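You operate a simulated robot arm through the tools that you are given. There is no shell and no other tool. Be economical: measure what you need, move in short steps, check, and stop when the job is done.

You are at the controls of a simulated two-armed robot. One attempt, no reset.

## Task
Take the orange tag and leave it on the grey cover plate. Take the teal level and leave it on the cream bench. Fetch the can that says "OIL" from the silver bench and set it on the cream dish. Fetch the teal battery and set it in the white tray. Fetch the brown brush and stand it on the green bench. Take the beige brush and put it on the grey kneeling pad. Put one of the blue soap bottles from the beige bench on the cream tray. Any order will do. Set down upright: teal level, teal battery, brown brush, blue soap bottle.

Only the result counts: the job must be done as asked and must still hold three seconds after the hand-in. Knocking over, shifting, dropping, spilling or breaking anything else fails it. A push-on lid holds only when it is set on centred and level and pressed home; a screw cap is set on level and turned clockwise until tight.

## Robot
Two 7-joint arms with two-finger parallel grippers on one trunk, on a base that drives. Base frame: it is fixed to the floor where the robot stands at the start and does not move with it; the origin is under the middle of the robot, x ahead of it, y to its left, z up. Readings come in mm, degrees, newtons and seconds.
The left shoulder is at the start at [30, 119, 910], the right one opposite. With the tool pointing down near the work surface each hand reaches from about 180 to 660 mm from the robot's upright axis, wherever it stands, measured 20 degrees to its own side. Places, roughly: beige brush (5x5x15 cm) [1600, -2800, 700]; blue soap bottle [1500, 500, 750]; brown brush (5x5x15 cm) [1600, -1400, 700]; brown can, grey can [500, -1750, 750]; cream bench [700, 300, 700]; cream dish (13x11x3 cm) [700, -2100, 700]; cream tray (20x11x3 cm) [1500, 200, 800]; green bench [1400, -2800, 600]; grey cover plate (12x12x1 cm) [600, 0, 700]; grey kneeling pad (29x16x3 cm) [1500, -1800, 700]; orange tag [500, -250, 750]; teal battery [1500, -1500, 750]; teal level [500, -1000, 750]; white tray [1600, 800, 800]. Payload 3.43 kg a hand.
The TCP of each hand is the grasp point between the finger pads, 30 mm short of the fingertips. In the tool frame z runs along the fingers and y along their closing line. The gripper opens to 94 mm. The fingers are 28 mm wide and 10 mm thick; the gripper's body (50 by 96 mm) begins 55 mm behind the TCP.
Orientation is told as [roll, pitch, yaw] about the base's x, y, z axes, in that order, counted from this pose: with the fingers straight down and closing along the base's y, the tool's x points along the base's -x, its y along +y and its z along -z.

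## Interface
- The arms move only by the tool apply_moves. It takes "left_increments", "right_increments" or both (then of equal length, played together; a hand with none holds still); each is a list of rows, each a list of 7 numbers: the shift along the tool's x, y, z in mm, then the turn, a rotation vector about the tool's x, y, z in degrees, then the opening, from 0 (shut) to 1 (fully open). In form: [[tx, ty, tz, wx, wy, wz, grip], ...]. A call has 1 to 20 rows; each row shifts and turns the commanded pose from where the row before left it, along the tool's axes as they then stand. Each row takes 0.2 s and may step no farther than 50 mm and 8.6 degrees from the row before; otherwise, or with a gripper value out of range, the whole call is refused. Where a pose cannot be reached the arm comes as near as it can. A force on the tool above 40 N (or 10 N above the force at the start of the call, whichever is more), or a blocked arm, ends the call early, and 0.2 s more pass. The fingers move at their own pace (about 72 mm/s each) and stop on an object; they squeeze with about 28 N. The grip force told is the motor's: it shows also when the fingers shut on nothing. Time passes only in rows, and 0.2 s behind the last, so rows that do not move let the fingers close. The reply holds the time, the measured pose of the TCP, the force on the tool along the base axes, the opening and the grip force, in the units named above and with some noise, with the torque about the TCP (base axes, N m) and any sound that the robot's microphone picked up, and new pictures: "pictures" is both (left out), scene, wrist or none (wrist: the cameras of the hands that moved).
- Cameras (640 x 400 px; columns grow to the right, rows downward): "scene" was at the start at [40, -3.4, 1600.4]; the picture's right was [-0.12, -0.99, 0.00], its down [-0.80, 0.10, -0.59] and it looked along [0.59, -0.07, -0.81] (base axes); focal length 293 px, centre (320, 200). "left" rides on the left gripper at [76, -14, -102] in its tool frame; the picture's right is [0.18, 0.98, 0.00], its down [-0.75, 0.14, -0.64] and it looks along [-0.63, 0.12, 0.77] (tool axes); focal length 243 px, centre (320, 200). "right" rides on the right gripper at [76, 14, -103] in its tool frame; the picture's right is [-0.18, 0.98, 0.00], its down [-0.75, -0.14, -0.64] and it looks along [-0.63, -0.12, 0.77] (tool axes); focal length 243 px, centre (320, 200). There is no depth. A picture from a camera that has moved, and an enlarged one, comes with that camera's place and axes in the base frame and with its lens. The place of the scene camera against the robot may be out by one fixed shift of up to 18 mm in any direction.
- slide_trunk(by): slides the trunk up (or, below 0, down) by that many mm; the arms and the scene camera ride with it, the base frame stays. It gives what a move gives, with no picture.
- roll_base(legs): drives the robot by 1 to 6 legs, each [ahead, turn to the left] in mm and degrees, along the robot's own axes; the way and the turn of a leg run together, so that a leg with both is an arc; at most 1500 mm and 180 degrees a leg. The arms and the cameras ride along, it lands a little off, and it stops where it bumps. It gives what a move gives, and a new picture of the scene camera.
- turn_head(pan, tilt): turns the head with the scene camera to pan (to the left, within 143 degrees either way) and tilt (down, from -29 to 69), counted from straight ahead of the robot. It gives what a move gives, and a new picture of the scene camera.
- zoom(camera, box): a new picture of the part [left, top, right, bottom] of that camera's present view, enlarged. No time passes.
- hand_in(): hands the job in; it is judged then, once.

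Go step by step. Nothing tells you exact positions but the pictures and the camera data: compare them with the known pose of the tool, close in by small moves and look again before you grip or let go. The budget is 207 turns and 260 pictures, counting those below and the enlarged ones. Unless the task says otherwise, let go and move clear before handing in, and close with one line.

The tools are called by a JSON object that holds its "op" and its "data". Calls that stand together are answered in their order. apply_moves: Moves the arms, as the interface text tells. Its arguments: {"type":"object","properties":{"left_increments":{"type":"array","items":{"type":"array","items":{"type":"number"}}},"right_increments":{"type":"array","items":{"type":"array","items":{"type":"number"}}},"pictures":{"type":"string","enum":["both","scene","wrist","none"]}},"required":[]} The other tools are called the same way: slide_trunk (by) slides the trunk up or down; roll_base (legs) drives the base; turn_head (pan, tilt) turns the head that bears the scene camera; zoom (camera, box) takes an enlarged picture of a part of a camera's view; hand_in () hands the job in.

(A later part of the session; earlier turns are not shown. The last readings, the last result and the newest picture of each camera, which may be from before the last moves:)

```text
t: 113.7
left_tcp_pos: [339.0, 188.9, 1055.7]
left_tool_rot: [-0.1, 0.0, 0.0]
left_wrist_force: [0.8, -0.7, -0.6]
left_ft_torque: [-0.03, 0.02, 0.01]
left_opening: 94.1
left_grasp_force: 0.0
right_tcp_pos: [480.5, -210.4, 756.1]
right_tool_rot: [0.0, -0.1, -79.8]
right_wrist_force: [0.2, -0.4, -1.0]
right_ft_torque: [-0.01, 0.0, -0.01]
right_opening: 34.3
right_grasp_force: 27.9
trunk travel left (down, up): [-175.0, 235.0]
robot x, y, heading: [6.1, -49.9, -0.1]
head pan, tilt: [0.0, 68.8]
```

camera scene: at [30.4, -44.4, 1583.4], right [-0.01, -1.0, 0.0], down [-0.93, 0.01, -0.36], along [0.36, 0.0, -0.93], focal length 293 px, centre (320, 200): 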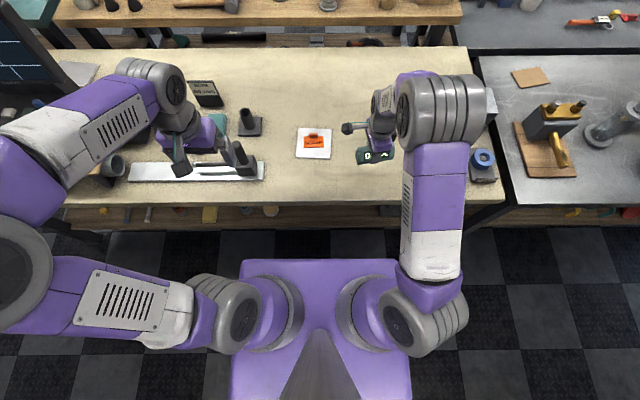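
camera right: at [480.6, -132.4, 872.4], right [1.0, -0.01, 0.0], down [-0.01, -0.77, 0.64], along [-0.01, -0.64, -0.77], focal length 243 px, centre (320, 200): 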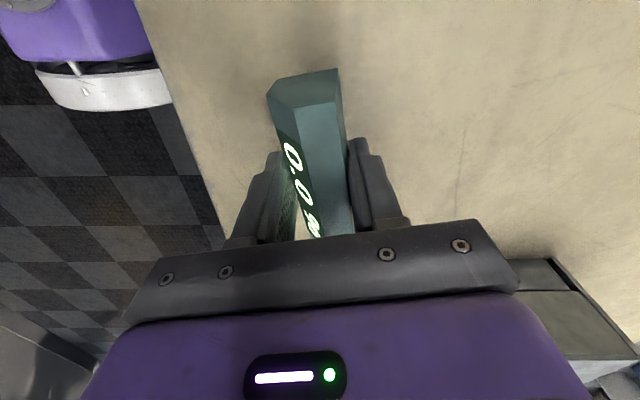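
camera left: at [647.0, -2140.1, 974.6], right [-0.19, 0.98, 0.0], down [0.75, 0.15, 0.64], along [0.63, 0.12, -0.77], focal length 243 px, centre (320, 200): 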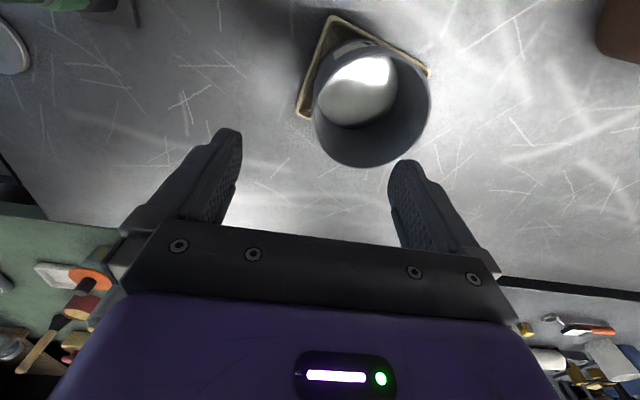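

{"op": "apply_moves", "data": {"right_increments": [[0, 0, 3, 0, 0, 0, 0], [0, 0, 3, 0, 0, 0, 0], [0, 0, 2, 0, 0, 0, 0], [0, 0, 2, 0, 0, 0, 0]], "pictures": "wrist"}}

```text
t: 114.7
left_tcp_pos: [339.8, 187.8, 1055.4]
left_tool_rot: [0.0, 0.0, -0.1]
left_wrist_force: [0.1, 0.1, 0.7]
left_ft_torque: [-0.01, -0.02, -0.01]
left_opening: 94.1
left_grasp_force: 0.1
right_tcp_pos: [479.1, -210.2, 744.9]
right_tool_rot: [0.0, 0.0, -79.7]
right_wrist_force: [0.3, 0.2, -0.4]
right_ft_torque: [-0.01, 0.01, 0.0]
right_opening: 34.4
right_grasp_force: 28.2
trunk travel left (down, up): [-175.0, 235.0]
robot x, y, heading: [8.9, -51.6, -0.5]
head pan, tilt: [0.0, 68.8]
camera right: at [481.0, -132.1, 848.2], right [1.0, -0.01, 0.0], down [-0.01, -0.77, 0.64], along [-0.01, -0.64, -0.77], focal length 243 px, centre (320, 200)
```

right: 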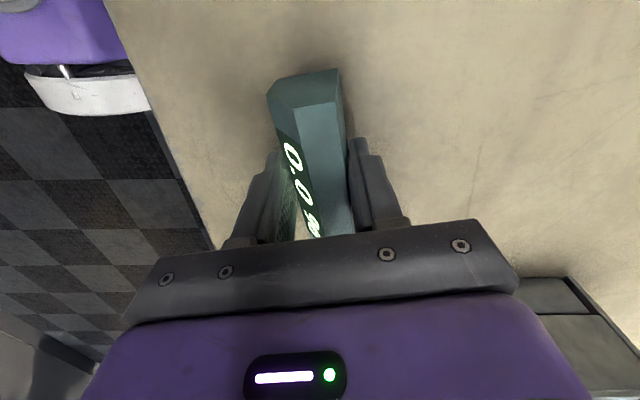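

{"op": "apply_moves", "data": {"right_increments": [[0, 0, 2, 0, 0, 0, 0], [0, 0, 2, 0, 0, 0, 0], [0, 0, 1, 0, 0, 0, 0]], "pictures": "none"}}

```text
t: 115.5
left_tcp_pos: [338.7, 187.4, 1055.1]
left_tool_rot: [-0.1, 0.0, 0.0]
left_wrist_force: [0.7, -0.2, -1.0]
left_ft_torque: [0.01, 0.02, -0.01]
left_opening: 94.2
left_grasp_force: 0.1
right_tcp_pos: [479.0, -209.8, 743.0]
right_tool_rot: [0.3, -0.1, -80.0]
right_wrist_force: [0.4, -1.6, 17.5]
right_ft_torque: [-0.28, 0.23, 0.01]
right_opening: 34.6
right_grasp_force: 28.0
trunk travel left (down, up): [-175.0, 235.0]
robot x, y, heading: [9.2, -47.9, -0.7]
head pan, tilt: [0.0, 68.8]
```

Contact with the bench. Ease up 2 mm, release, lift.

{"op": "apply_moves", "data": {"right_increments": [[0, 0, -2.5, 0, 0, 0, 0], [0, 0, 0, 0, 0, 0, 0.5], [0, 0, 0, 0, 0, 0, 0.6], [0, 0, -20, 0, 0, 0, 0.6], [0, 0, -40, 0, 0, 0, 0.6], [0, 0, -45, 0, 0, 0, 1], [0, 0, -45, 0, 0, 0, 1]], "pictures": "wrist"}}

```text
t: 117.1
left_tcp_pos: [338.6, 188.6, 1056.3]
left_tool_rot: [0.0, 0.0, -0.1]
left_wrist_force: [-0.2, 0.6, 1.1]
left_ft_torque: [0.02, 0.0, -0.02]
left_opening: 94.0
left_grasp_force: 0.1
right_tcp_pos: [478.9, -209.7, 893.5]
right_tool_rot: [-0.2, 0.0, -79.8]
right_wrist_force: [-0.2, 0.4, -0.6]
right_ft_torque: [-0.02, -0.04, 0.0]
right_opening: 94.1
right_grasp_force: 0.0
trunk travel left (down, up): [-175.0, 235.0]
robot x, y, heading: [6.4, -48.3, -0.6]
head pan, tilt: [0.0, 68.8]
camera right: at [479.3, -131.9, 996.2], right [1.0, -0.01, 0.0], down [0.0, -0.77, 0.64], along [-0.01, -0.64, -0.77], focal length 243 px, centre (320, 200)
```

right: 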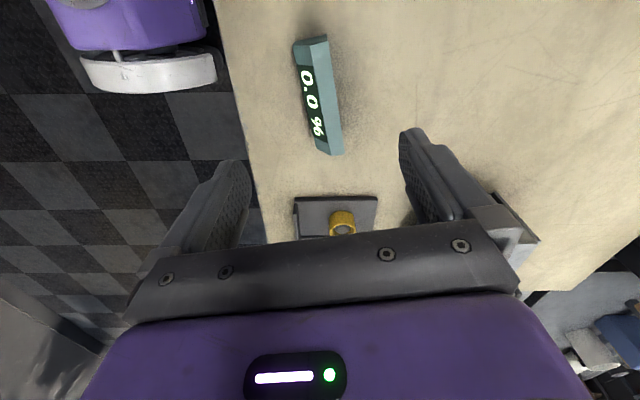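

The level stands upright on the cream bench. I'll fold the right arm in and look left for the route round the island.

{"op": "apply_moves", "data": {"right_increments": [[0, 0, -40, 0, 0, -8, 1], [0, 0, -40, 0, 0, -8, 1], [0, 0, -40, 0, 0, -8, 1], [0, 0, -40, 0, 0, -8, 1], [0, 0, 0, 0, 0, -8, 1], [0, 0, 0, 0, 0, -8, 1], [0, 0, 0, 0, 0, -8, 1], [0, 0, 0, 0, 0, -8, 1], [0, 0, 0, 0, 0, -8, 1], [0, 0, 0, 0, 0, -7.5, 1], [40, -25, 0, 0, 0, 0, 1], [40, -25, 0, 0, 0, 0, 1], [40, -25, 0, 0, 0, 0, 1], [40, -25, 0, 0, 0, 0, 1]], "pictures": "none"}}

{"op": "turn_head", "data": {"pan": 70, "tilt": 15}}

```text
t: 120.1
left_tcp_pos: [338.3, 187.7, 1056.2]
left_tool_rot: [0.0, 0.1, -0.1]
left_wrist_force: [-0.2, 0.0, -0.4]
left_ft_torque: [0.04, 0.0, 0.02]
left_opening: 94.1
left_grasp_force: 0.1
right_tcp_pos: [316.3, -309.2, 1054.1]
right_tool_rot: [0.1, 0.1, -0.3]
right_wrist_force: [-0.4, 0.4, 0.1]
right_ft_torque: [-0.02, -0.03, -0.01]
right_opening: 94.0
right_grasp_force: 0.1
trunk travel left (down, up): [-175.0, 235.0]
robot x, y, heading: [5.2, -45.5, -0.3]
head pan, tilt: [0.0, 68.8]
```

```text
t: 121.5
left_tcp_pos: [339.5, 188.5, 1055.6]
left_tool_rot: [0.0, 0.0, -0.1]
left_wrist_force: [0.2, -0.1, 0.0]
left_ft_torque: [-0.02, 0.0, -0.03]
left_opening: 94.2
left_grasp_force: 0.0
right_tcp_pos: [318.9, -309.3, 1054.3]
right_tool_rot: [-0.1, 0.0, -0.3]
right_wrist_force: [-0.1, 0.6, -0.3]
right_ft_torque: [0.04, 0.02, -0.04]
right_opening: 94.0
right_grasp_force: 0.2
trunk travel left (down, up): [-175.0, 235.0]
robot x, y, heading: [7.1, -46.9, -0.3]
head pan, tilt: [70.0, 15.0]
camera scene: at [6.8, 43.5, 1659.0], right [0.94, -0.35, 0.0], down [-0.09, -0.24, -0.97], along [0.34, 0.91, -0.26], focal length 293 px, centre (320, 200)
```

scene: 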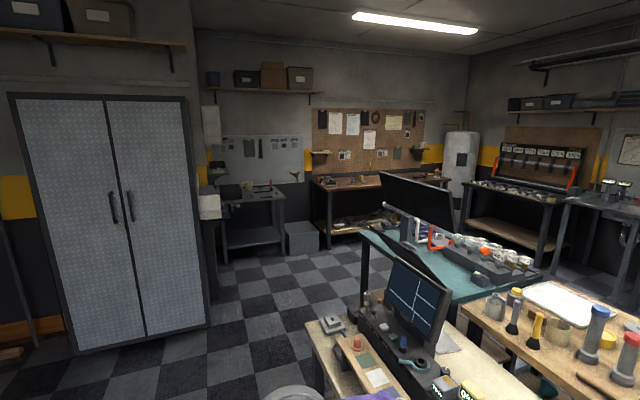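

The left side is clear, with a cabinet near [-200,2190] and the teal bench's corner near [1050,2000]. I'll drive between them in two stages.

{"op": "roll_base", "data": {"legs": [[0, 90.3], [1500, 0], [0, -33.5], [1255, 0], [0, -56.5]]}}

{"op": "turn_head", "data": {"pan": -20, "tilt": 30}}

```text
t: 142.9
left_tcp_pos: [1040.0, 2750.5, 1056.3]
left_tool_rot: [0.0, 0.1, -0.1]
left_wrist_force: [-0.2, -0.5, 0.4]
left_ft_torque: [-0.02, 0.0, -0.02]
left_opening: 93.9
left_grasp_force: 0.0
right_tcp_pos: [1020.2, 2252.8, 1053.3]
right_tool_rot: [0.0, 0.1, -0.2]
right_wrist_force: [-0.6, -0.5, -0.3]
right_ft_torque: [0.01, 0.0, -0.02]
right_opening: 94.1
right_grasp_force: 0.1
trunk travel left (down, up): [-175.0, 235.0]
robot x, y, heading: [706.6, 2509.7, -0.3]
head pan, tilt: [70.0, 15.0]
camera scene: at [708.4, 2604.7, 1659.1], right [0.94, -0.35, 0.0], down [-0.09, -0.24, -0.97], along [0.33, 0.91, -0.26], focal length 293 px, centre (320, 200)
```

scene: 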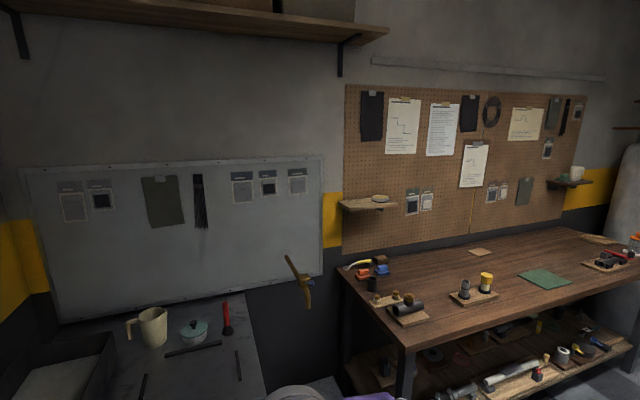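

```text
t: 144.6
left_tcp_pos: [1041.6, 2751.9, 1055.0]
left_tool_rot: [0.0, 0.1, -0.1]
left_wrist_force: [0.6, 1.2, -0.4]
left_ft_torque: [0.0, 0.0, -0.02]
left_opening: 93.9
left_grasp_force: 0.0
right_tcp_pos: [1020.1, 2252.4, 1053.8]
right_tool_rot: [0.0, 0.0, -0.3]
right_wrist_force: [-0.3, 0.1, -0.1]
right_ft_torque: [-0.03, -0.03, 0.02]
right_opening: 94.2
right_grasp_force: 0.2
trunk travel left (down, up): [-175.0, 235.0]
robot x, y, heading: [706.5, 2511.5, -0.2]
head pan, tilt: [-20.0, 30.0]
camera scene: at [760.8, 2486.0, 1634.9], right [-0.35, -0.94, 0.0], down [-0.47, 0.17, -0.87], along [0.81, -0.3, -0.5], focal length 293 px, centre (320, 200)
```

scene: 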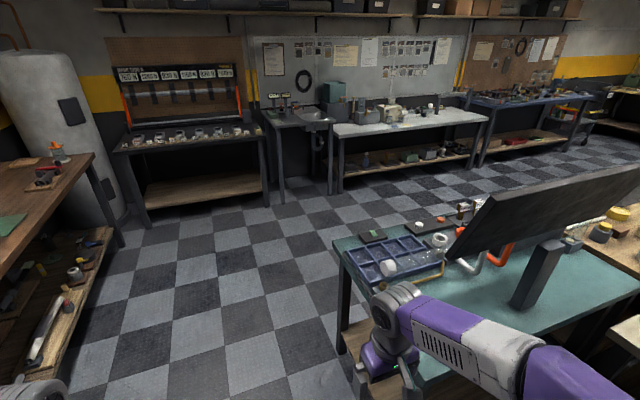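

The path is clear. Drive around to the far side and face the beige bench near y=330.

{"op": "roll_base", "data": {"legs": [[1000, 0], [640, 0], [0, -89.8], [1090, 0], [1090, 0], [0, -90]]}}

{"op": "turn_head", "data": {"pan": 0, "tilt": 40}}

```text
t: 170.9
left_tcp_pos: [2106.9, 116.2, 1054.8]
left_tool_rot: [0.1, 0.0, -177.7]
left_wrist_force: [-0.6, 0.1, 0.1]
left_ft_torque: [0.01, 0.0, 0.0]
left_opening: 94.1
left_grasp_force: 0.0
right_tcp_pos: [2107.4, 616.0, 1053.3]
right_tool_rot: [0.0, 0.0, -177.7]
right_wrist_force: [0.5, 0.1, -0.1]
right_ft_torque: [0.03, -0.02, 0.04]
right_opening: 94.1
right_grasp_force: 0.1
trunk travel left (down, up): [-175.0, 235.0]
robot x, y, heading: [2427.7, 370.3, -177.6]
head pan, tilt: [-20.0, 30.0]
camera scene: at [2370.1, 403.3, 1634.9], right [0.31, 0.95, 0.0], down [0.48, -0.15, -0.87], along [-0.82, 0.27, -0.5], focal length 293 px, centre (320, 200)
```

scene: 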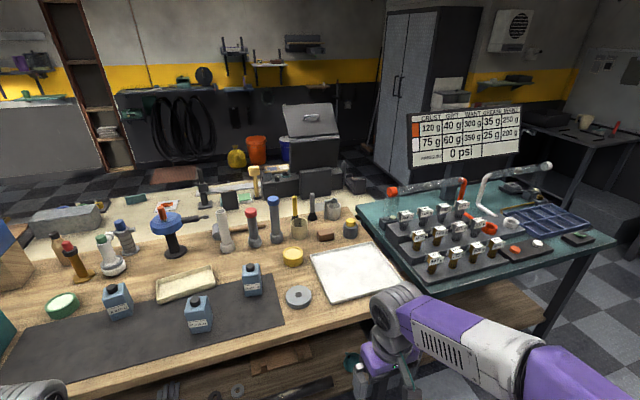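

```text
t: 171.7
left_tcp_pos: [2107.4, 117.4, 1055.3]
left_tool_rot: [0.0, 0.0, -177.6]
left_wrist_force: [0.2, 0.8, 0.0]
left_ft_torque: [-0.03, -0.02, 0.06]
left_opening: 93.9
left_grasp_force: 0.0
right_tcp_pos: [2106.8, 615.4, 1054.6]
right_tool_rot: [0.0, 0.1, -177.8]
right_wrist_force: [0.4, -0.6, -0.3]
right_ft_torque: [0.03, -0.02, 0.0]
right_opening: 93.9
right_grasp_force: 0.1
trunk travel left (down, up): [-175.0, 235.0]
robot x, y, heading: [2426.8, 371.4, -177.7]
head pan, tilt: [0.0, 40.0]
camera scene: at [2371.2, 372.3, 1619.6], right [-0.04, 1.0, 0.0], down [0.64, 0.02, -0.77], along [-0.77, -0.03, -0.64], focal length 293 px, centre (320, 200)
```

scene: 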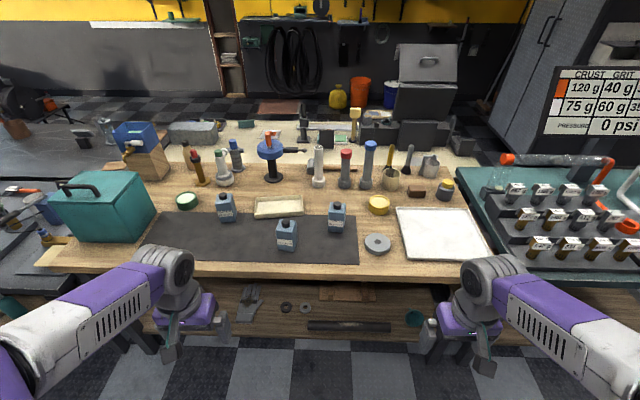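

Three blue soap bottles are on the dark mat, with the cream tray just behind them; the white tray is at the right. Zooming in.

{"op": "zoom", "data": {"camera": "scene", "box": [160, 170, 400, 280]}}

{"op": "zoom", "data": {"camera": "scene", "box": [340, 150, 540, 275]}}

```text
2.67 times, centred on (280, 225) of scene
camera zoom: at [2371.2, 372.3, 1619.6], right [-0.04, 1.0, 0.0], down [0.64, 0.02, -0.77], along [-0.77, -0.03, -0.64], focal length 780 px, centre (427, 133)
```

zoom: 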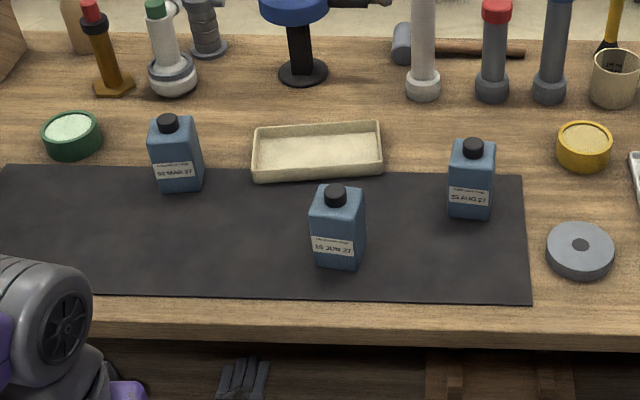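

```text
3.20 times, centred on (440, 212) of scene
camera zoom: at [2371.2, 372.3, 1619.6], right [-0.04, 1.0, 0.0], down [0.64, 0.02, -0.77], along [-0.77, -0.03, -0.64], focal length 936 px, centre (-64, 160)
```

zoom: 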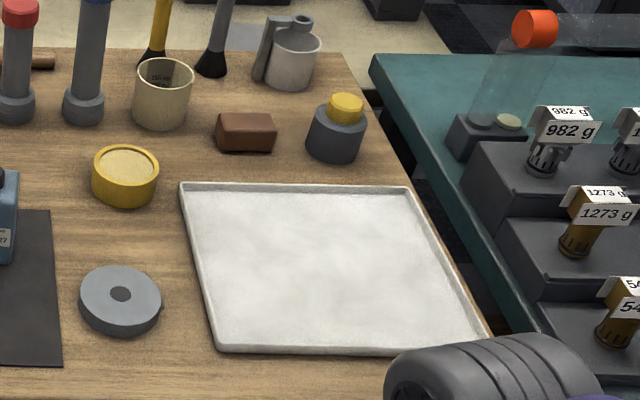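

The bottles and the tray lie within reach if I get close. I'll drive to about [2080,300] facing the bench.

{"op": "roll_base", "data": {"legs": [[0, 9.5], [350, 0], [0, -11.8]]}}

{"op": "turn_head", "data": {"pan": 0, "tilt": 65}}

```text
t: 175.4
left_tcp_pos: [1756.1, 57.1, 1055.4]
left_tool_rot: [0.0, 0.0, -179.6]
left_wrist_force: [0.2, 0.3, 0.0]
left_ft_torque: [0.02, -0.01, 0.01]
left_opening: 93.9
left_grasp_force: 0.0
right_tcp_pos: [1775.3, 556.3, 1053.9]
right_tool_rot: [0.0, 0.0, -180.0]
right_wrist_force: [-0.4, 0.5, 0.5]
right_ft_torque: [0.02, 0.0, 0.03]
right_opening: 93.9
right_grasp_force: 0.1
trunk travel left (down, up): [-175.0, 235.0]
robot x, y, heading: [2087.7, 300.5, -179.9]
head pan, tilt: [0.0, 40.0]
camera scene: at [2029.0, 303.4, 1619.5], right [0.0, 1.0, 0.0], down [0.64, 0.0, -0.77], along [-0.77, 0.0, -0.64], focal length 293 px, centre (320, 200)
```

scene: 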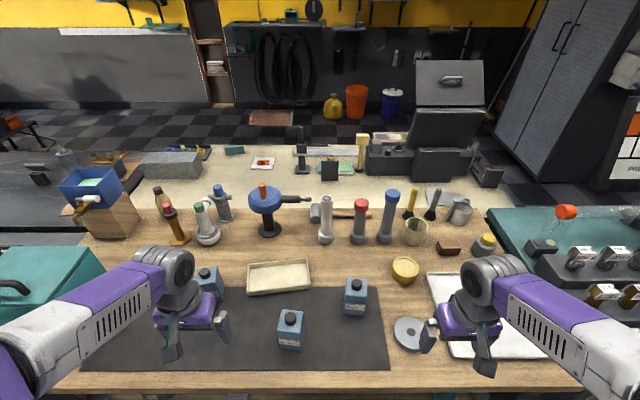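

```text
t: 176.3
left_tcp_pos: [1757.7, 57.0, 1055.4]
left_tool_rot: [0.0, 0.1, -179.7]
left_wrist_force: [-0.5, -0.1, 0.1]
left_ft_torque: [0.01, 0.02, 0.04]
left_opening: 94.0
left_grasp_force: 0.0
right_tcp_pos: [1774.0, 554.6, 1053.9]
right_tool_rot: [0.0, -0.1, -180.0]
right_wrist_force: [1.3, -1.0, 0.2]
right_ft_torque: [-0.03, 0.0, 0.02]
right_opening: 94.0
right_grasp_force: 0.0
trunk travel left (down, up): [-175.0, 235.0]
robot x, y, heading: [2088.6, 297.5, -179.9]
head pan, tilt: [0.0, 65.0]
camera scene: at [2053.2, 303.1, 1587.3], right [0.0, 1.0, 0.0], down [0.91, 0.0, -0.42], along [-0.42, 0.0, -0.91], focal length 293 px, centre (320, 200)
```

scene: 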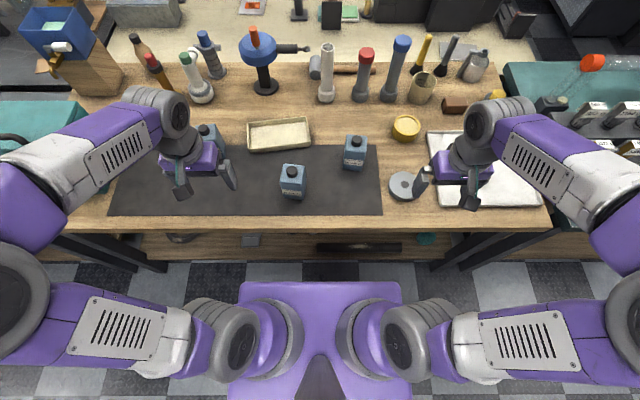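

Bench height is about 790; the middle bottle is at about [1676,219] and the tray at about [1458,168]. Move 45 mm closer and bring the left hand over the bottle.

{"op": "roll_base", "data": {"legs": [[45, 0]]}}

{"op": "apply_moves", "data": {"left_increments": [[-5, -40, 10, 0, 0, 0, 1], [-5, -40, 10, 0, 0, 0, 1], [-5, -40, 10, 0, 0, 0, 1], [-5, -40, 10, 0, 0, 0, 1]], "pictures": "wrist"}}

```text
t: 177.2
left_tcp_pos: [1709.9, 56.7, 1056.0]
left_tool_rot: [0.0, 0.2, -179.8]
left_wrist_force: [0.0, -0.8, -0.8]
left_ft_torque: [0.0, -0.02, 0.02]
left_opening: 94.1
left_grasp_force: 0.2
right_tcp_pos: [1728.1, 556.1, 1054.3]
right_tool_rot: [0.1, 0.1, -180.0]
right_wrist_force: [-0.4, 0.6, -0.5]
right_ft_torque: [0.01, 0.01, 0.0]
right_opening: 93.7
right_grasp_force: 0.1
trunk travel left (down, up): [-175.0, 235.0]
robot x, y, heading: [2041.4, 295.3, -180.2]
head pan, tilt: [0.0, 65.0]
camera scene: at [2005.9, 303.1, 1587.2], right [0.0, 1.0, 0.0], down [0.91, 0.0, -0.42], along [-0.42, 0.0, -0.91], focal length 293 px, centre (320, 200)
```

scene: 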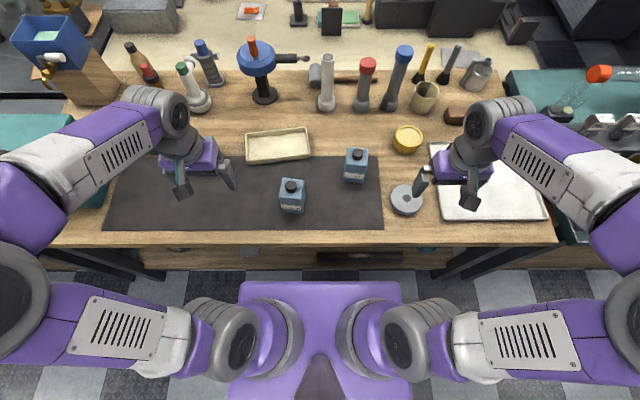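

```text
t: 178.2
left_tcp_pos: [1691.3, 217.9, 1017.0]
left_tool_rot: [0.0, 0.1, -179.7]
left_wrist_force: [0.7, -0.1, 0.3]
left_ft_torque: [-0.04, -0.01, -0.02]
left_opening: 93.9
left_grasp_force: 0.0
right_tcp_pos: [1730.6, 555.3, 1054.6]
right_tool_rot: [0.0, 0.1, -180.0]
right_wrist_force: [0.0, -0.7, 0.7]
right_ft_torque: [-0.03, 0.03, -0.01]
right_opening: 93.9
right_grasp_force: 0.0
trunk travel left (down, up): [-175.0, 235.0]
robot x, y, heading: [2040.0, 300.2, -180.0]
head pan, tilt: [0.0, 65.0]
camera left: at [1766.5, 233.3, 1117.9], right [0.19, -0.98, 0.0], down [-0.75, -0.14, 0.64], along [-0.63, -0.12, -0.77], focal length 243 px, centre (320, 200)
```

left: 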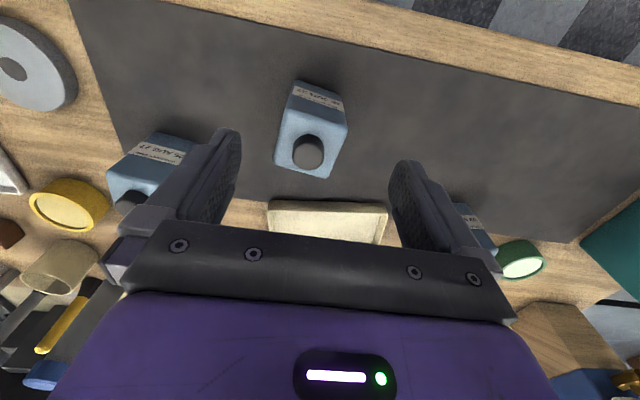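

{"op": "zoom", "data": {"camera": "left", "box": [240, 60, 400, 200]}}

```text
2.86 times, centred on (320, 130) of left
camera zoom: at [1766.5, 233.3, 1117.9], right [0.19, -0.98, 0.0], down [-0.75, -0.14, 0.64], along [-0.63, -0.12, -0.77], focal length 693 px, centre (320, 400)
```

zoom: 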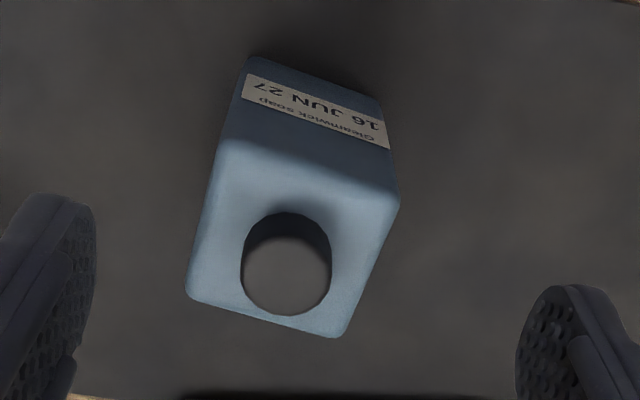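

Bottle is about 66 mm square, centre [1640,222], turned about 6°. Align over it and come down partway.

{"op": "apply_moves", "data": {"left_increments": [[-25, -2, 0, 0, 0, 3, 1], [-26, -1, 20, 0, 0, 3, 1], [0, 0, 30, 0, 0, 0, 1], [0, 0, 30, 0, 0, 0, 1]], "pictures": "wrist"}}

{"op": "zoom", "data": {"camera": "scene", "box": [230, 110, 390, 230]}}

```text
t: 179.2
left_tcp_pos: [1638.4, 220.7, 934.9]
left_tool_rot: [0.0, 0.1, 174.2]
left_wrist_force: [-0.5, -0.3, -0.1]
left_ft_torque: [0.01, -0.01, 0.02]
left_opening: 94.3
left_grasp_force: 0.2
right_tcp_pos: [1728.9, 554.9, 1053.8]
right_tool_rot: [0.0, 0.0, -179.9]
right_wrist_force: [-0.6, -0.9, -1.1]
right_ft_torque: [-0.02, -0.01, -0.01]
right_opening: 93.9
right_grasp_force: 0.1
trunk travel left (down, up): [-175.0, 235.0]
robot x, y, heading: [2042.6, 294.3, -180.2]
head pan, tilt: [0.0, 65.0]
camera left: at [1716.4, 228.5, 1035.7], right [0.08, -1.0, 0.0], down [-0.76, -0.06, 0.64], along [-0.64, -0.05, -0.77], focal length 243 px, centre (320, 200)
```

left: 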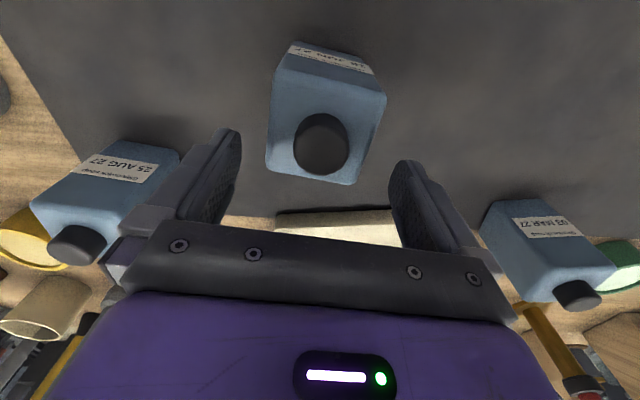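

```text
3.33 times, centred on (310, 170) of scene
camera zoom: at [2007.5, 303.2, 1587.2], right [0.0, 1.0, 0.0], down [0.91, 0.0, -0.42], along [-0.42, 0.0, -0.91], focal length 976 px, centre (353, 300)
```

zoom: 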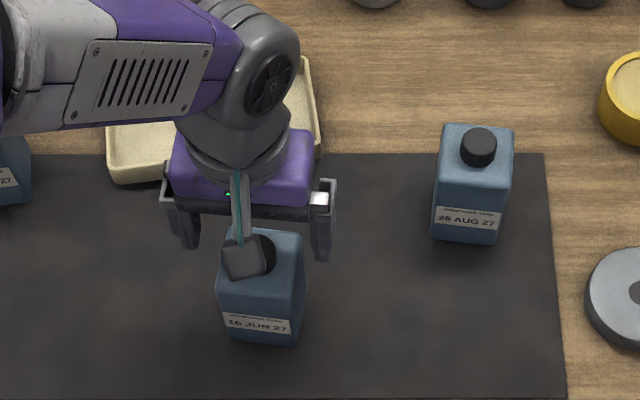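

{"op": "apply_moves", "data": {"left_increments": [[0, 0, 12, 0, 0, 0, 1], [0, 0, 12, 0, 0, 0, 1]], "pictures": "wrist"}}

```text
t: 179.8
left_tcp_pos: [1640.8, 222.4, 910.2]
left_tool_rot: [-0.1, 0.1, 174.2]
left_wrist_force: [-0.1, 0.1, 0.0]
left_ft_torque: [-0.02, -0.02, -0.01]
left_opening: 94.1
left_grasp_force: 0.1
right_tcp_pos: [1729.4, 556.7, 1054.5]
right_tool_rot: [0.0, 0.1, -180.0]
right_wrist_force: [0.3, -0.4, 0.3]
right_ft_torque: [0.01, 0.0, 0.02]
right_opening: 94.0
right_grasp_force: 0.1
trunk travel left (down, up): [-175.0, 235.0]
robot x, y, heading: [2041.0, 298.4, -179.9]
head pan, tilt: [0.0, 65.0]
camera left: at [1717.4, 229.4, 1011.6], right [0.08, -1.0, 0.0], down [-0.76, -0.06, 0.64], along [-0.64, -0.05, -0.77], focal length 243 px, centre (320, 200)
```

left: 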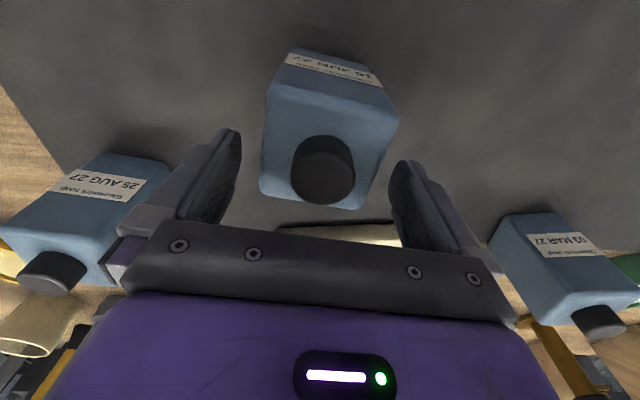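

The cap grows and shifts in a way that puts the bottle taller and nearer (x≈1658). Shift 16 mm back and look again.

{"op": "apply_moves", "data": {"left_increments": [[16, -2, 0, 0, 0, 0, 1]], "pictures": "wrist"}}

{"op": "zoom", "data": {"camera": "left", "box": [200, 40, 440, 240]}}

{"op": "zoom", "data": {"camera": "scene", "box": [230, 110, 390, 230]}}

```text
t: 180.2
left_tcp_pos: [1657.2, 223.2, 911.6]
left_tool_rot: [0.0, 0.1, 174.2]
left_wrist_force: [-0.6, 0.9, 0.5]
left_ft_torque: [0.0, 0.02, -0.01]
left_opening: 93.7
left_grasp_force: 0.0
right_tcp_pos: [1729.7, 554.9, 1054.6]
right_tool_rot: [0.0, 0.0, -180.0]
right_wrist_force: [0.1, -0.2, 0.0]
right_ft_torque: [0.03, -0.02, 0.02]
right_opening: 93.8
right_grasp_force: 0.1
trunk travel left (down, up): [-175.0, 235.0]
robot x, y, heading: [2046.5, 296.4, -180.0]
head pan, tilt: [0.0, 65.0]
camera left: at [1734.2, 229.6, 1011.9], right [0.08, -1.0, 0.0], down [-0.76, -0.06, 0.64], along [-0.64, -0.05, -0.77], focal length 243 px, centre (320, 200)
```

left: 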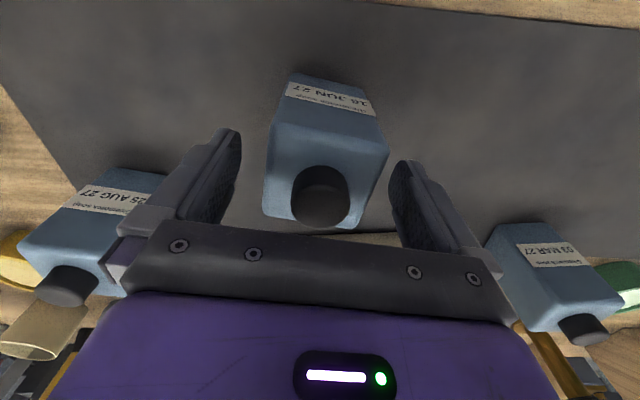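

```text
2.00 times, centred on (320, 140) of left
camera zoom: at [1734.2, 229.6, 1011.9], right [0.08, -1.0, 0.0], down [-0.76, -0.06, 0.64], along [-0.64, -0.05, -0.77], focal length 485 px, centre (320, 320)
```

zoom: 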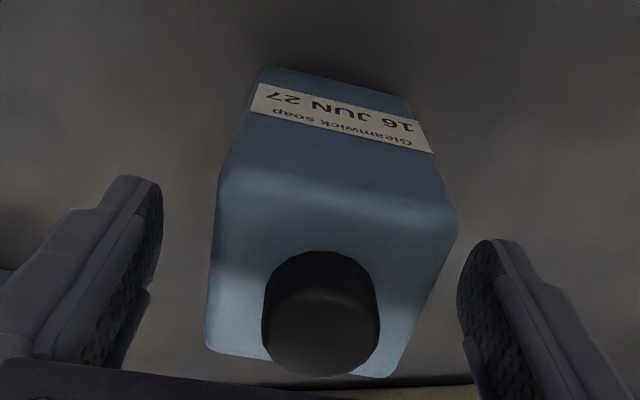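

```text
3.33 times, centred on (310, 170) of scene
camera zoom: at [2008.8, 303.1, 1587.2], right [0.0, 1.0, 0.0], down [0.91, 0.0, -0.42], along [-0.42, 0.0, -0.91], focal length 976 px, centre (353, 300)
```

zoom: 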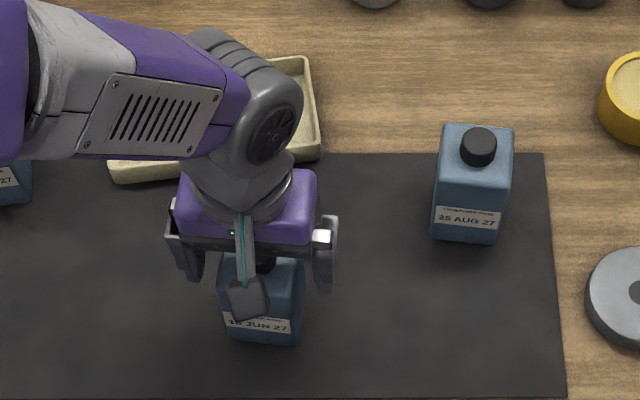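

Cap top is at z≈916, centre about [1651,221]. Shift slightly and go down to 876, then close.

{"op": "apply_moves", "data": {"left_increments": [[-6, 2, 8, 0, 0, 0, 1], [0, 0, 10, 0, 0, 0, 1], [0, 0, 10, 0, 0, 0, 1], [0, 0, 7, 0, 0, 0, 1]], "pictures": "wrist"}}

```text
t: 181.2
left_tcp_pos: [1649.4, 218.3, 875.0]
left_tool_rot: [0.0, 0.0, 174.2]
left_wrist_force: [-0.1, 0.4, -0.4]
left_ft_torque: [0.01, 0.0, -0.01]
left_opening: 94.2
left_grasp_force: 0.0
right_tcp_pos: [1729.5, 556.2, 1054.3]
right_tool_rot: [0.1, 0.2, -179.9]
right_wrist_force: [-0.1, -1.3, -0.1]
right_ft_torque: [0.0, 0.05, 0.03]
right_opening: 94.1
right_grasp_force: 0.1
trunk travel left (down, up): [-175.0, 235.0]
robot x, y, heading: [2040.5, 292.9, -180.1]
head pan, tilt: [0.0, 65.0]
camera left: at [1727.6, 227.7, 977.1], right [0.08, -1.0, 0.0], down [-0.76, -0.07, 0.64], along [-0.64, -0.05, -0.77], focal length 243 px, centre (320, 200)
```

left: 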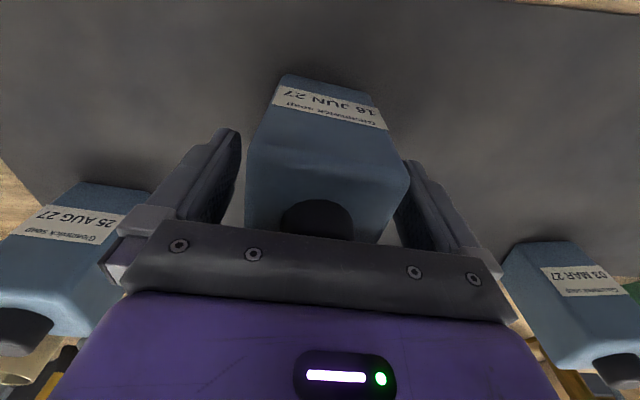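

{"op": "apply_moves", "data": {"left_increments": [[0, 0, 0, 0, 0, 0, 0.5], [0, 0, 0, 0, 0, 0, 0], [0, 0, 0, 0, 0, 0, 0], [0, 0, 0, 0, 0, 0, 0]], "pictures": "wrist"}}

```text
t: 182.2
left_tcp_pos: [1649.9, 220.2, 877.0]
left_tool_rot: [-0.1, 0.1, 174.1]
left_wrist_force: [0.5, 3.3, 0.1]
left_ft_torque: [0.16, 0.12, -0.07]
left_opening: 66.7
left_grasp_force: 28.4
right_tcp_pos: [1729.0, 556.2, 1054.9]
right_tool_rot: [0.0, 0.0, -180.0]
right_wrist_force: [0.4, -0.3, 1.3]
right_ft_torque: [0.0, 0.0, -0.01]
right_opening: 93.8
right_grasp_force: 0.1
trunk travel left (down, up): [-175.0, 235.0]
robot x, y, heading: [2043.4, 299.4, -179.8]
head pan, tilt: [0.0, 65.0]
camera left: at [1727.6, 227.9, 977.2], right [0.08, -1.0, 0.0], down [-0.76, -0.06, 0.64], along [-0.64, -0.05, -0.77], focal length 243 px, centre (320, 200)
```

left: 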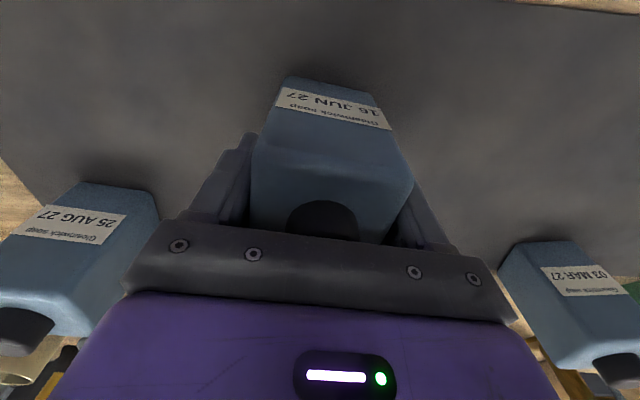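

Gripped at 67 mm. Lift and carry toward the tray.

{"op": "apply_moves", "data": {"left_increments": [[0, 0, -20, 0, 0, 0, 0], [0, 0, -40, 0, 0, 0, 0], [0, 0, -40, 0, 0, 0, 0], [-32, 14, 0, 0, 0, 0, 0], [-32, 14, 0, 0, 0, 0, 0], [-32, 14, 0, 0, 0, 0, 0], [-32, 14, 0, 0, 0, 0, 0]], "pictures": "both"}}

{"op": "zoom", "data": {"camera": "scene", "box": [210, 90, 370, 210]}}

```text
t: 183.8
left_tcp_pos: [1517.3, 177.5, 975.2]
left_tool_rot: [-0.1, 0.2, 174.3]
left_wrist_force: [-0.3, -0.6, -4.0]
left_ft_torque: [0.0, 0.06, -0.01]
left_opening: 66.5
left_grasp_force: 27.8
right_tcp_pos: [1728.2, 554.7, 1053.4]
right_tool_rot: [0.0, 0.1, -179.8]
right_wrist_force: [0.3, -0.8, 0.2]
right_ft_torque: [0.0, -0.04, 0.0]
right_opening: 94.2
right_grasp_force: 0.1
trunk travel left (down, up): [-175.0, 235.0]
robot x, y, heading: [2043.5, 296.3, -180.0]
head pan, tilt: [0.0, 65.0]
camera scene: at [2006.9, 302.7, 1587.2], right [0.0, 1.0, 0.0], down [0.91, 0.0, -0.42], along [-0.42, 0.0, -0.91], focal length 293 px, centre (320, 200)
camera left: at [1593.4, 185.2, 1077.0], right [0.08, -1.0, 0.0], down [-0.77, -0.06, 0.64], along [-0.64, -0.05, -0.77], focal length 243 px, centre (320, 200)
```

scene: 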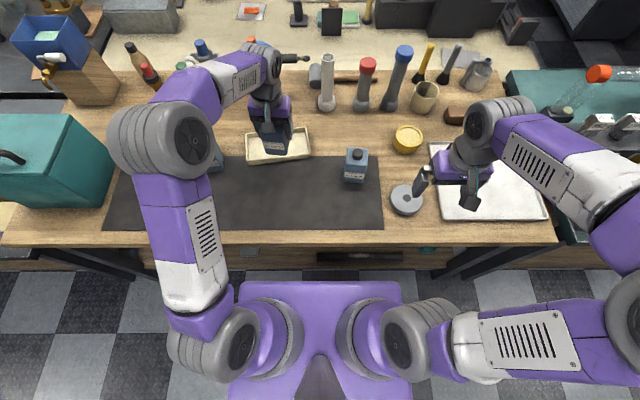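
left: 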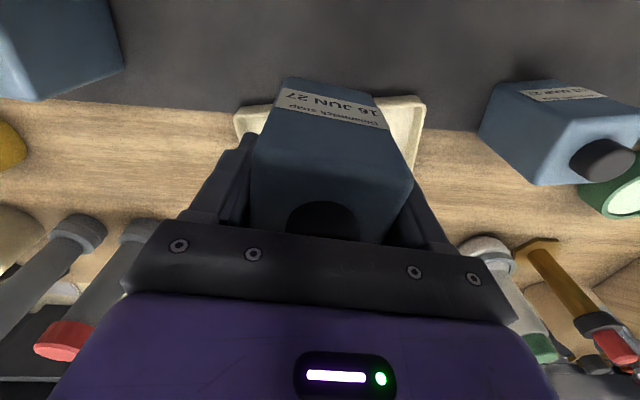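

```text
3.33 times, centred on (290, 150) of scene
camera zoom: at [2006.9, 302.7, 1587.2], right [0.0, 1.0, 0.0], down [0.91, 0.0, -0.42], along [-0.42, 0.0, -0.91], focal length 976 px, centre (420, 367)
```

zoom: 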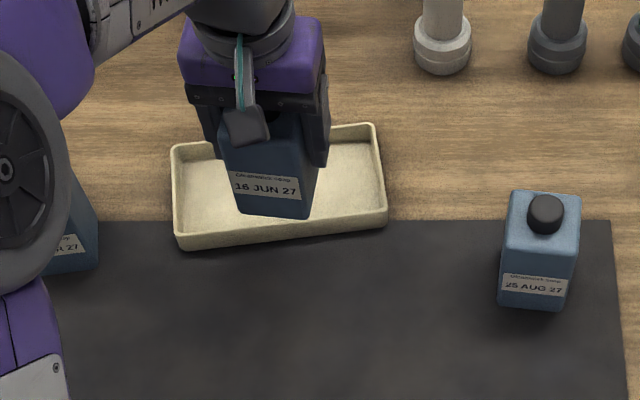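

Tray centre works out to [1458,165] with rim at z≈820, turned +8°. Move over it, align and lower.

{"op": "apply_moves", "data": {"left_increments": [[-28, 9, 0, 0, 0, 0, 0], [-29, 9, 0, 0, 0, 0, 0], [0, 0, 0, 0, 0, -7, 0], [0, 0, 0, 0, 0, -7, 0], [0, 0, 20, 0, 0, 0, 0], [0, 0, 20, 0, 0, 0, 0], [0, 0, 0, 0, 0, 0, 0]], "pictures": "wrist"}}

{"op": "zoom", "data": {"camera": "scene", "box": [210, 90, 370, 210]}}

```text
t: 185.4
left_tcp_pos: [1457.2, 164.8, 934.9]
left_tool_rot: [0.0, 0.1, -171.7]
left_wrist_force: [0.0, -0.3, -4.4]
left_ft_torque: [-0.01, 0.0, -0.01]
left_opening: 66.4
left_grasp_force: 27.2
right_tcp_pos: [1729.4, 554.4, 1053.6]
right_tool_rot: [-0.1, 0.0, -180.0]
right_wrist_force: [-0.2, 0.8, -0.1]
right_ft_torque: [0.0, -0.01, 0.0]
right_opening: 93.8
right_grasp_force: 0.0
trunk travel left (down, up): [-175.0, 235.0]
robot x, y, heading: [2041.1, 298.7, -180.0]
head pan, tilt: [0.0, 65.0]
camera left: at [1530.8, 190.7, 1037.2], right [0.32, -0.95, 0.0], down [-0.73, -0.25, 0.64], along [-0.61, -0.21, -0.77], focal length 243 px, centre (320, 200)
```

left: 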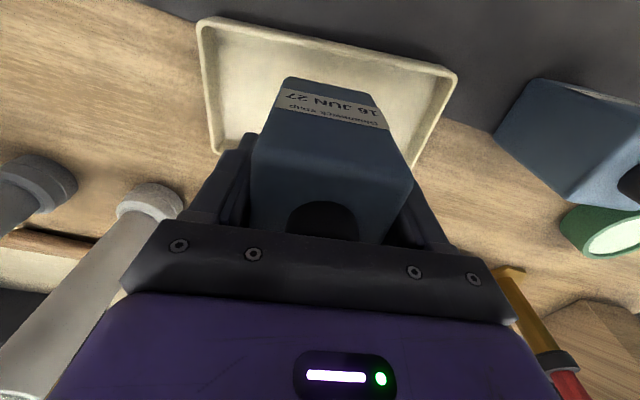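

```text
3.33 times, centred on (290, 150) of scene
camera zoom: at [2008.0, 302.9, 1587.2], right [0.0, 1.0, 0.0], down [0.91, 0.0, -0.42], along [-0.42, 0.0, -0.91], focal length 976 px, centre (420, 367)
```

zoom: 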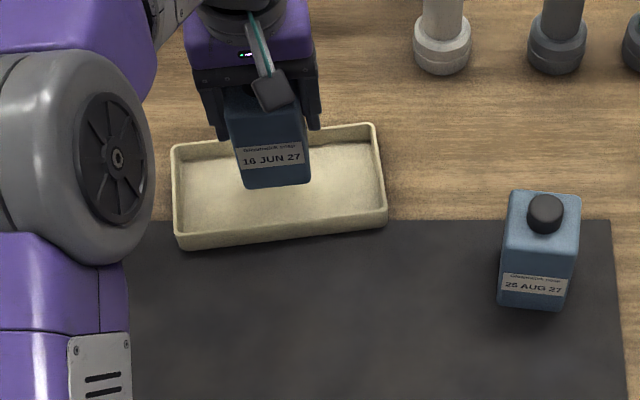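

{"op": "apply_moves", "data": {"left_increments": [[0, 0, 20, 0, 0, 0, 0], [0, 0, 18, 0, 0, 0, 0], [0, 0, 5, 0, 0, 0, 0], [0, 0, 3, 0, 0, 0, 0], [0, 0, 2, 0, 0, 0, 0]], "pictures": "wrist"}}

```text
t: 186.6
left_tcp_pos: [1457.1, 164.0, 887.5]
left_tool_rot: [0.0, 0.1, -171.8]
left_wrist_force: [-0.4, -0.2, -4.6]
left_ft_torque: [-0.01, 0.0, -0.02]
left_opening: 66.4
left_grasp_force: 28.6
right_tcp_pos: [1728.6, 556.1, 1053.9]
right_tool_rot: [0.0, 0.0, -180.0]
right_wrist_force: [0.0, 0.8, -0.3]
right_ft_torque: [0.0, 0.01, -0.02]
right_opening: 93.9
right_grasp_force: 0.1
trunk travel left (down, up): [-175.0, 235.0]
robot x, y, heading: [2038.4, 301.5, -179.8]
head pan, tilt: [0.0, 65.0]
camera left: at [1531.1, 190.8, 989.5], right [0.32, -0.95, 0.0], down [-0.73, -0.25, 0.64], along [-0.61, -0.21, -0.77], focal length 243 px, centre (320, 200)
```

left: 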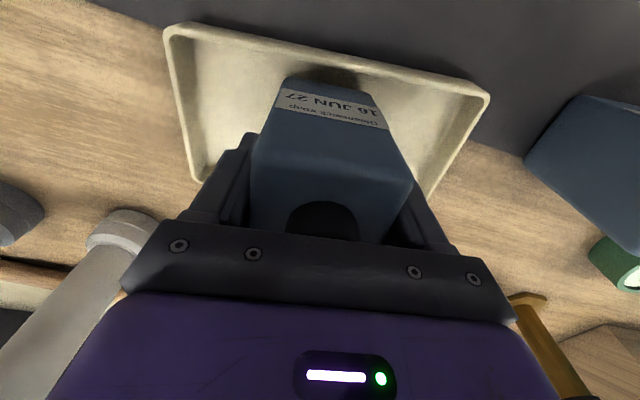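

{"op": "apply_moves", "data": {"left_increments": [[0, 0, 2, 0, 0, 0, 0], [0, 0, 2, 0, 0, 0, 0], [0, 0, 2, 0, 0, 0, 0], [0, 0, 1, 0, 0, 0, 0]], "pictures": "none"}}

```text
t: 187.6
left_tcp_pos: [1459.0, 164.5, 881.3]
left_tool_rot: [0.0, 0.0, -171.7]
left_wrist_force: [0.8, -1.1, 1.4]
left_ft_torque: [-0.17, -0.24, 0.0]
left_opening: 66.2
left_grasp_force: 27.9
right_tcp_pos: [1729.9, 556.3, 1054.8]
right_tool_rot: [0.0, 0.1, -180.0]
right_wrist_force: [0.5, -0.6, 1.2]
right_ft_torque: [0.02, -0.03, 0.0]
right_opening: 94.0
right_grasp_force: 0.0
trunk travel left (down, up): [-175.0, 235.0]
robot x, y, heading: [2043.7, 296.2, -179.9]
head pan, tilt: [0.0, 65.0]
```

Touching the tray floor. Release and lift.

{"op": "apply_moves", "data": {"left_increments": [[0, 0, 1, 0, 0, 0, 0], [0, 0, 0, 0, 0, 0, 0.9], [0, 0, 0, 0, 0, 0, 1], [0, 0, -20, 0, 0, 0, 1], [0, 0, -40, 0, 0, 0, 1], [0, 0, -45, 0, 0, 0, 1], [0, 0, -45, 0, 0, 0, 1]], "pictures": "wrist"}}

```text
t: 189.2
left_tcp_pos: [1460.1, 165.3, 1029.3]
left_tool_rot: [0.0, 0.1, -171.9]
left_wrist_force: [0.2, -0.6, -0.6]
left_ft_torque: [0.0, -0.03, 0.0]
left_opening: 94.4
left_grasp_force: 0.0
right_tcp_pos: [1729.0, 555.2, 1054.5]
right_tool_rot: [0.0, 0.0, -180.0]
right_wrist_force: [0.2, -0.1, 0.3]
right_ft_torque: [-0.01, -0.01, 0.02]
right_opening: 94.1
right_grasp_force: 0.0
trunk travel left (down, up): [-175.0, 235.0]
robot x, y, heading: [2043.6, 295.9, -179.9]
head pan, tilt: [0.0, 65.0]
camera left: at [1533.2, 191.4, 1130.8], right [0.32, -0.95, 0.0], down [-0.73, -0.25, 0.64], along [-0.61, -0.21, -0.77], focal length 243 px, centre (320, 200)
```

left: 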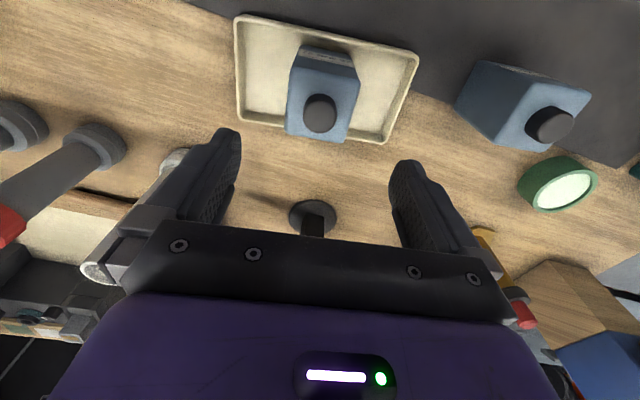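

The bottle stands in the tray. Retract and drive along to the battery and brown brush near y=-1450.

{"op": "apply_moves", "data": {"left_increments": [[20, 0, -25, 0, 0, 4, 1], [20, 0, 0, 0, 0, 4, 1], [36, 18, 0, 0, 0, 0, 1], [36, 18, 0, 0, 0, 0, 1], [36, 18, 0, 0, 0, 0, 1], [36, 18, 0, 0, 0, 0, 1], [36, 18, 0, 0, 0, 0, 1], [36, 18, 0, 0, 0, 0, 1]], "pictures": "none"}}

{"op": "turn_head", "data": {"pan": 0, "tilt": 40}}

{"op": "roll_base", "data": {"legs": [[-300, 0], [0, 90], [875, 0], [875, 0], [0, -90]]}}

```text
t: 191.0
left_tcp_pos: [1716.0, 59.2, 1057.2]
left_tool_rot: [-0.1, 0.0, -179.8]
left_wrist_force: [0.4, 0.1, 1.0]
left_ft_torque: [0.02, -0.03, -0.05]
left_opening: 94.2
left_grasp_force: 0.0
right_tcp_pos: [1729.1, 554.6, 1054.8]
right_tool_rot: [0.1, 0.1, -180.1]
right_wrist_force: [0.2, -0.8, -0.2]
right_ft_torque: [0.02, 0.03, 0.01]
right_opening: 94.1
right_grasp_force: 0.0
trunk travel left (down, up): [-175.0, 235.0]
robot x, y, heading: [2039.4, 298.1, -180.1]
head pan, tilt: [0.0, 65.0]
```

```text
t: 191.9
left_tcp_pos: [1714.9, 59.9, 1056.0]
left_tool_rot: [0.0, 0.1, -179.8]
left_wrist_force: [-0.8, -0.3, 0.0]
left_ft_torque: [-0.03, 0.03, 0.01]
left_opening: 93.9
left_grasp_force: 0.1
right_tcp_pos: [1728.6, 554.9, 1053.7]
right_tool_rot: [0.1, 0.0, -180.0]
right_wrist_force: [-0.5, -0.1, -0.5]
right_ft_torque: [0.03, 0.01, -0.01]
right_opening: 94.0
right_grasp_force: 0.1
trunk travel left (down, up): [-175.0, 235.0]
robot x, y, heading: [2042.1, 295.7, -179.8]
head pan, tilt: [0.0, 40.0]
camera scene: at [1983.9, 303.0, 1619.5], right [0.0, 1.0, 0.0], down [0.64, 0.0, -0.77], along [-0.77, 0.0, -0.64], focal length 293 px, centre (320, 200)
```

scene: 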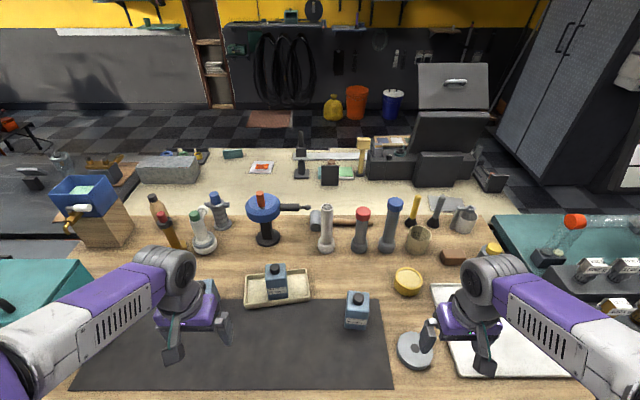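

```text
t: 210.1
left_tcp_pos: [2046.9, -1712.2, 1057.2]
left_tool_rot: [0.0, 0.1, -178.5]
left_wrist_force: [0.4, 0.3, -0.1]
left_ft_torque: [0.01, 0.01, -0.01]
left_opening: 93.7
left_grasp_force: 0.1
right_tcp_pos: [2050.6, -1218.6, 1054.6]
right_tool_rot: [0.0, 0.0, -178.8]
right_wrist_force: [0.6, 0.7, -0.3]
right_ft_torque: [0.04, 0.03, 0.0]
right_opening: 93.6
right_grasp_force: 0.1
trunk travel left (down, up): [-175.0, 235.0]
robot x, y, heading: [2368.5, -1469.0, -178.6]
head pan, tilt: [0.0, 40.0]
camera scene: at [2310.8, -1465.0, 1619.5], right [-0.02, 1.0, 0.0], down [0.64, 0.01, -0.77], along [-0.77, -0.02, -0.64], focal length 293 px, centre (320, 200)
```

scene: 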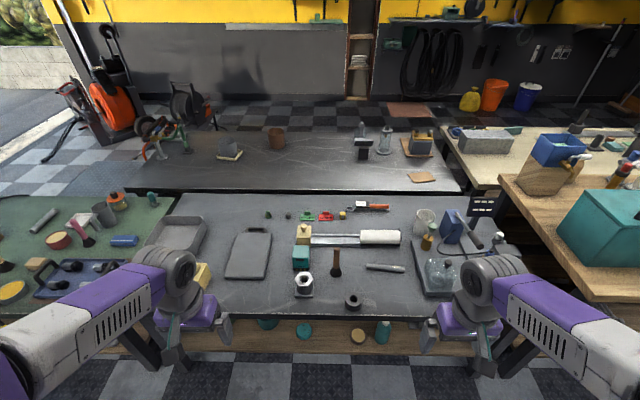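

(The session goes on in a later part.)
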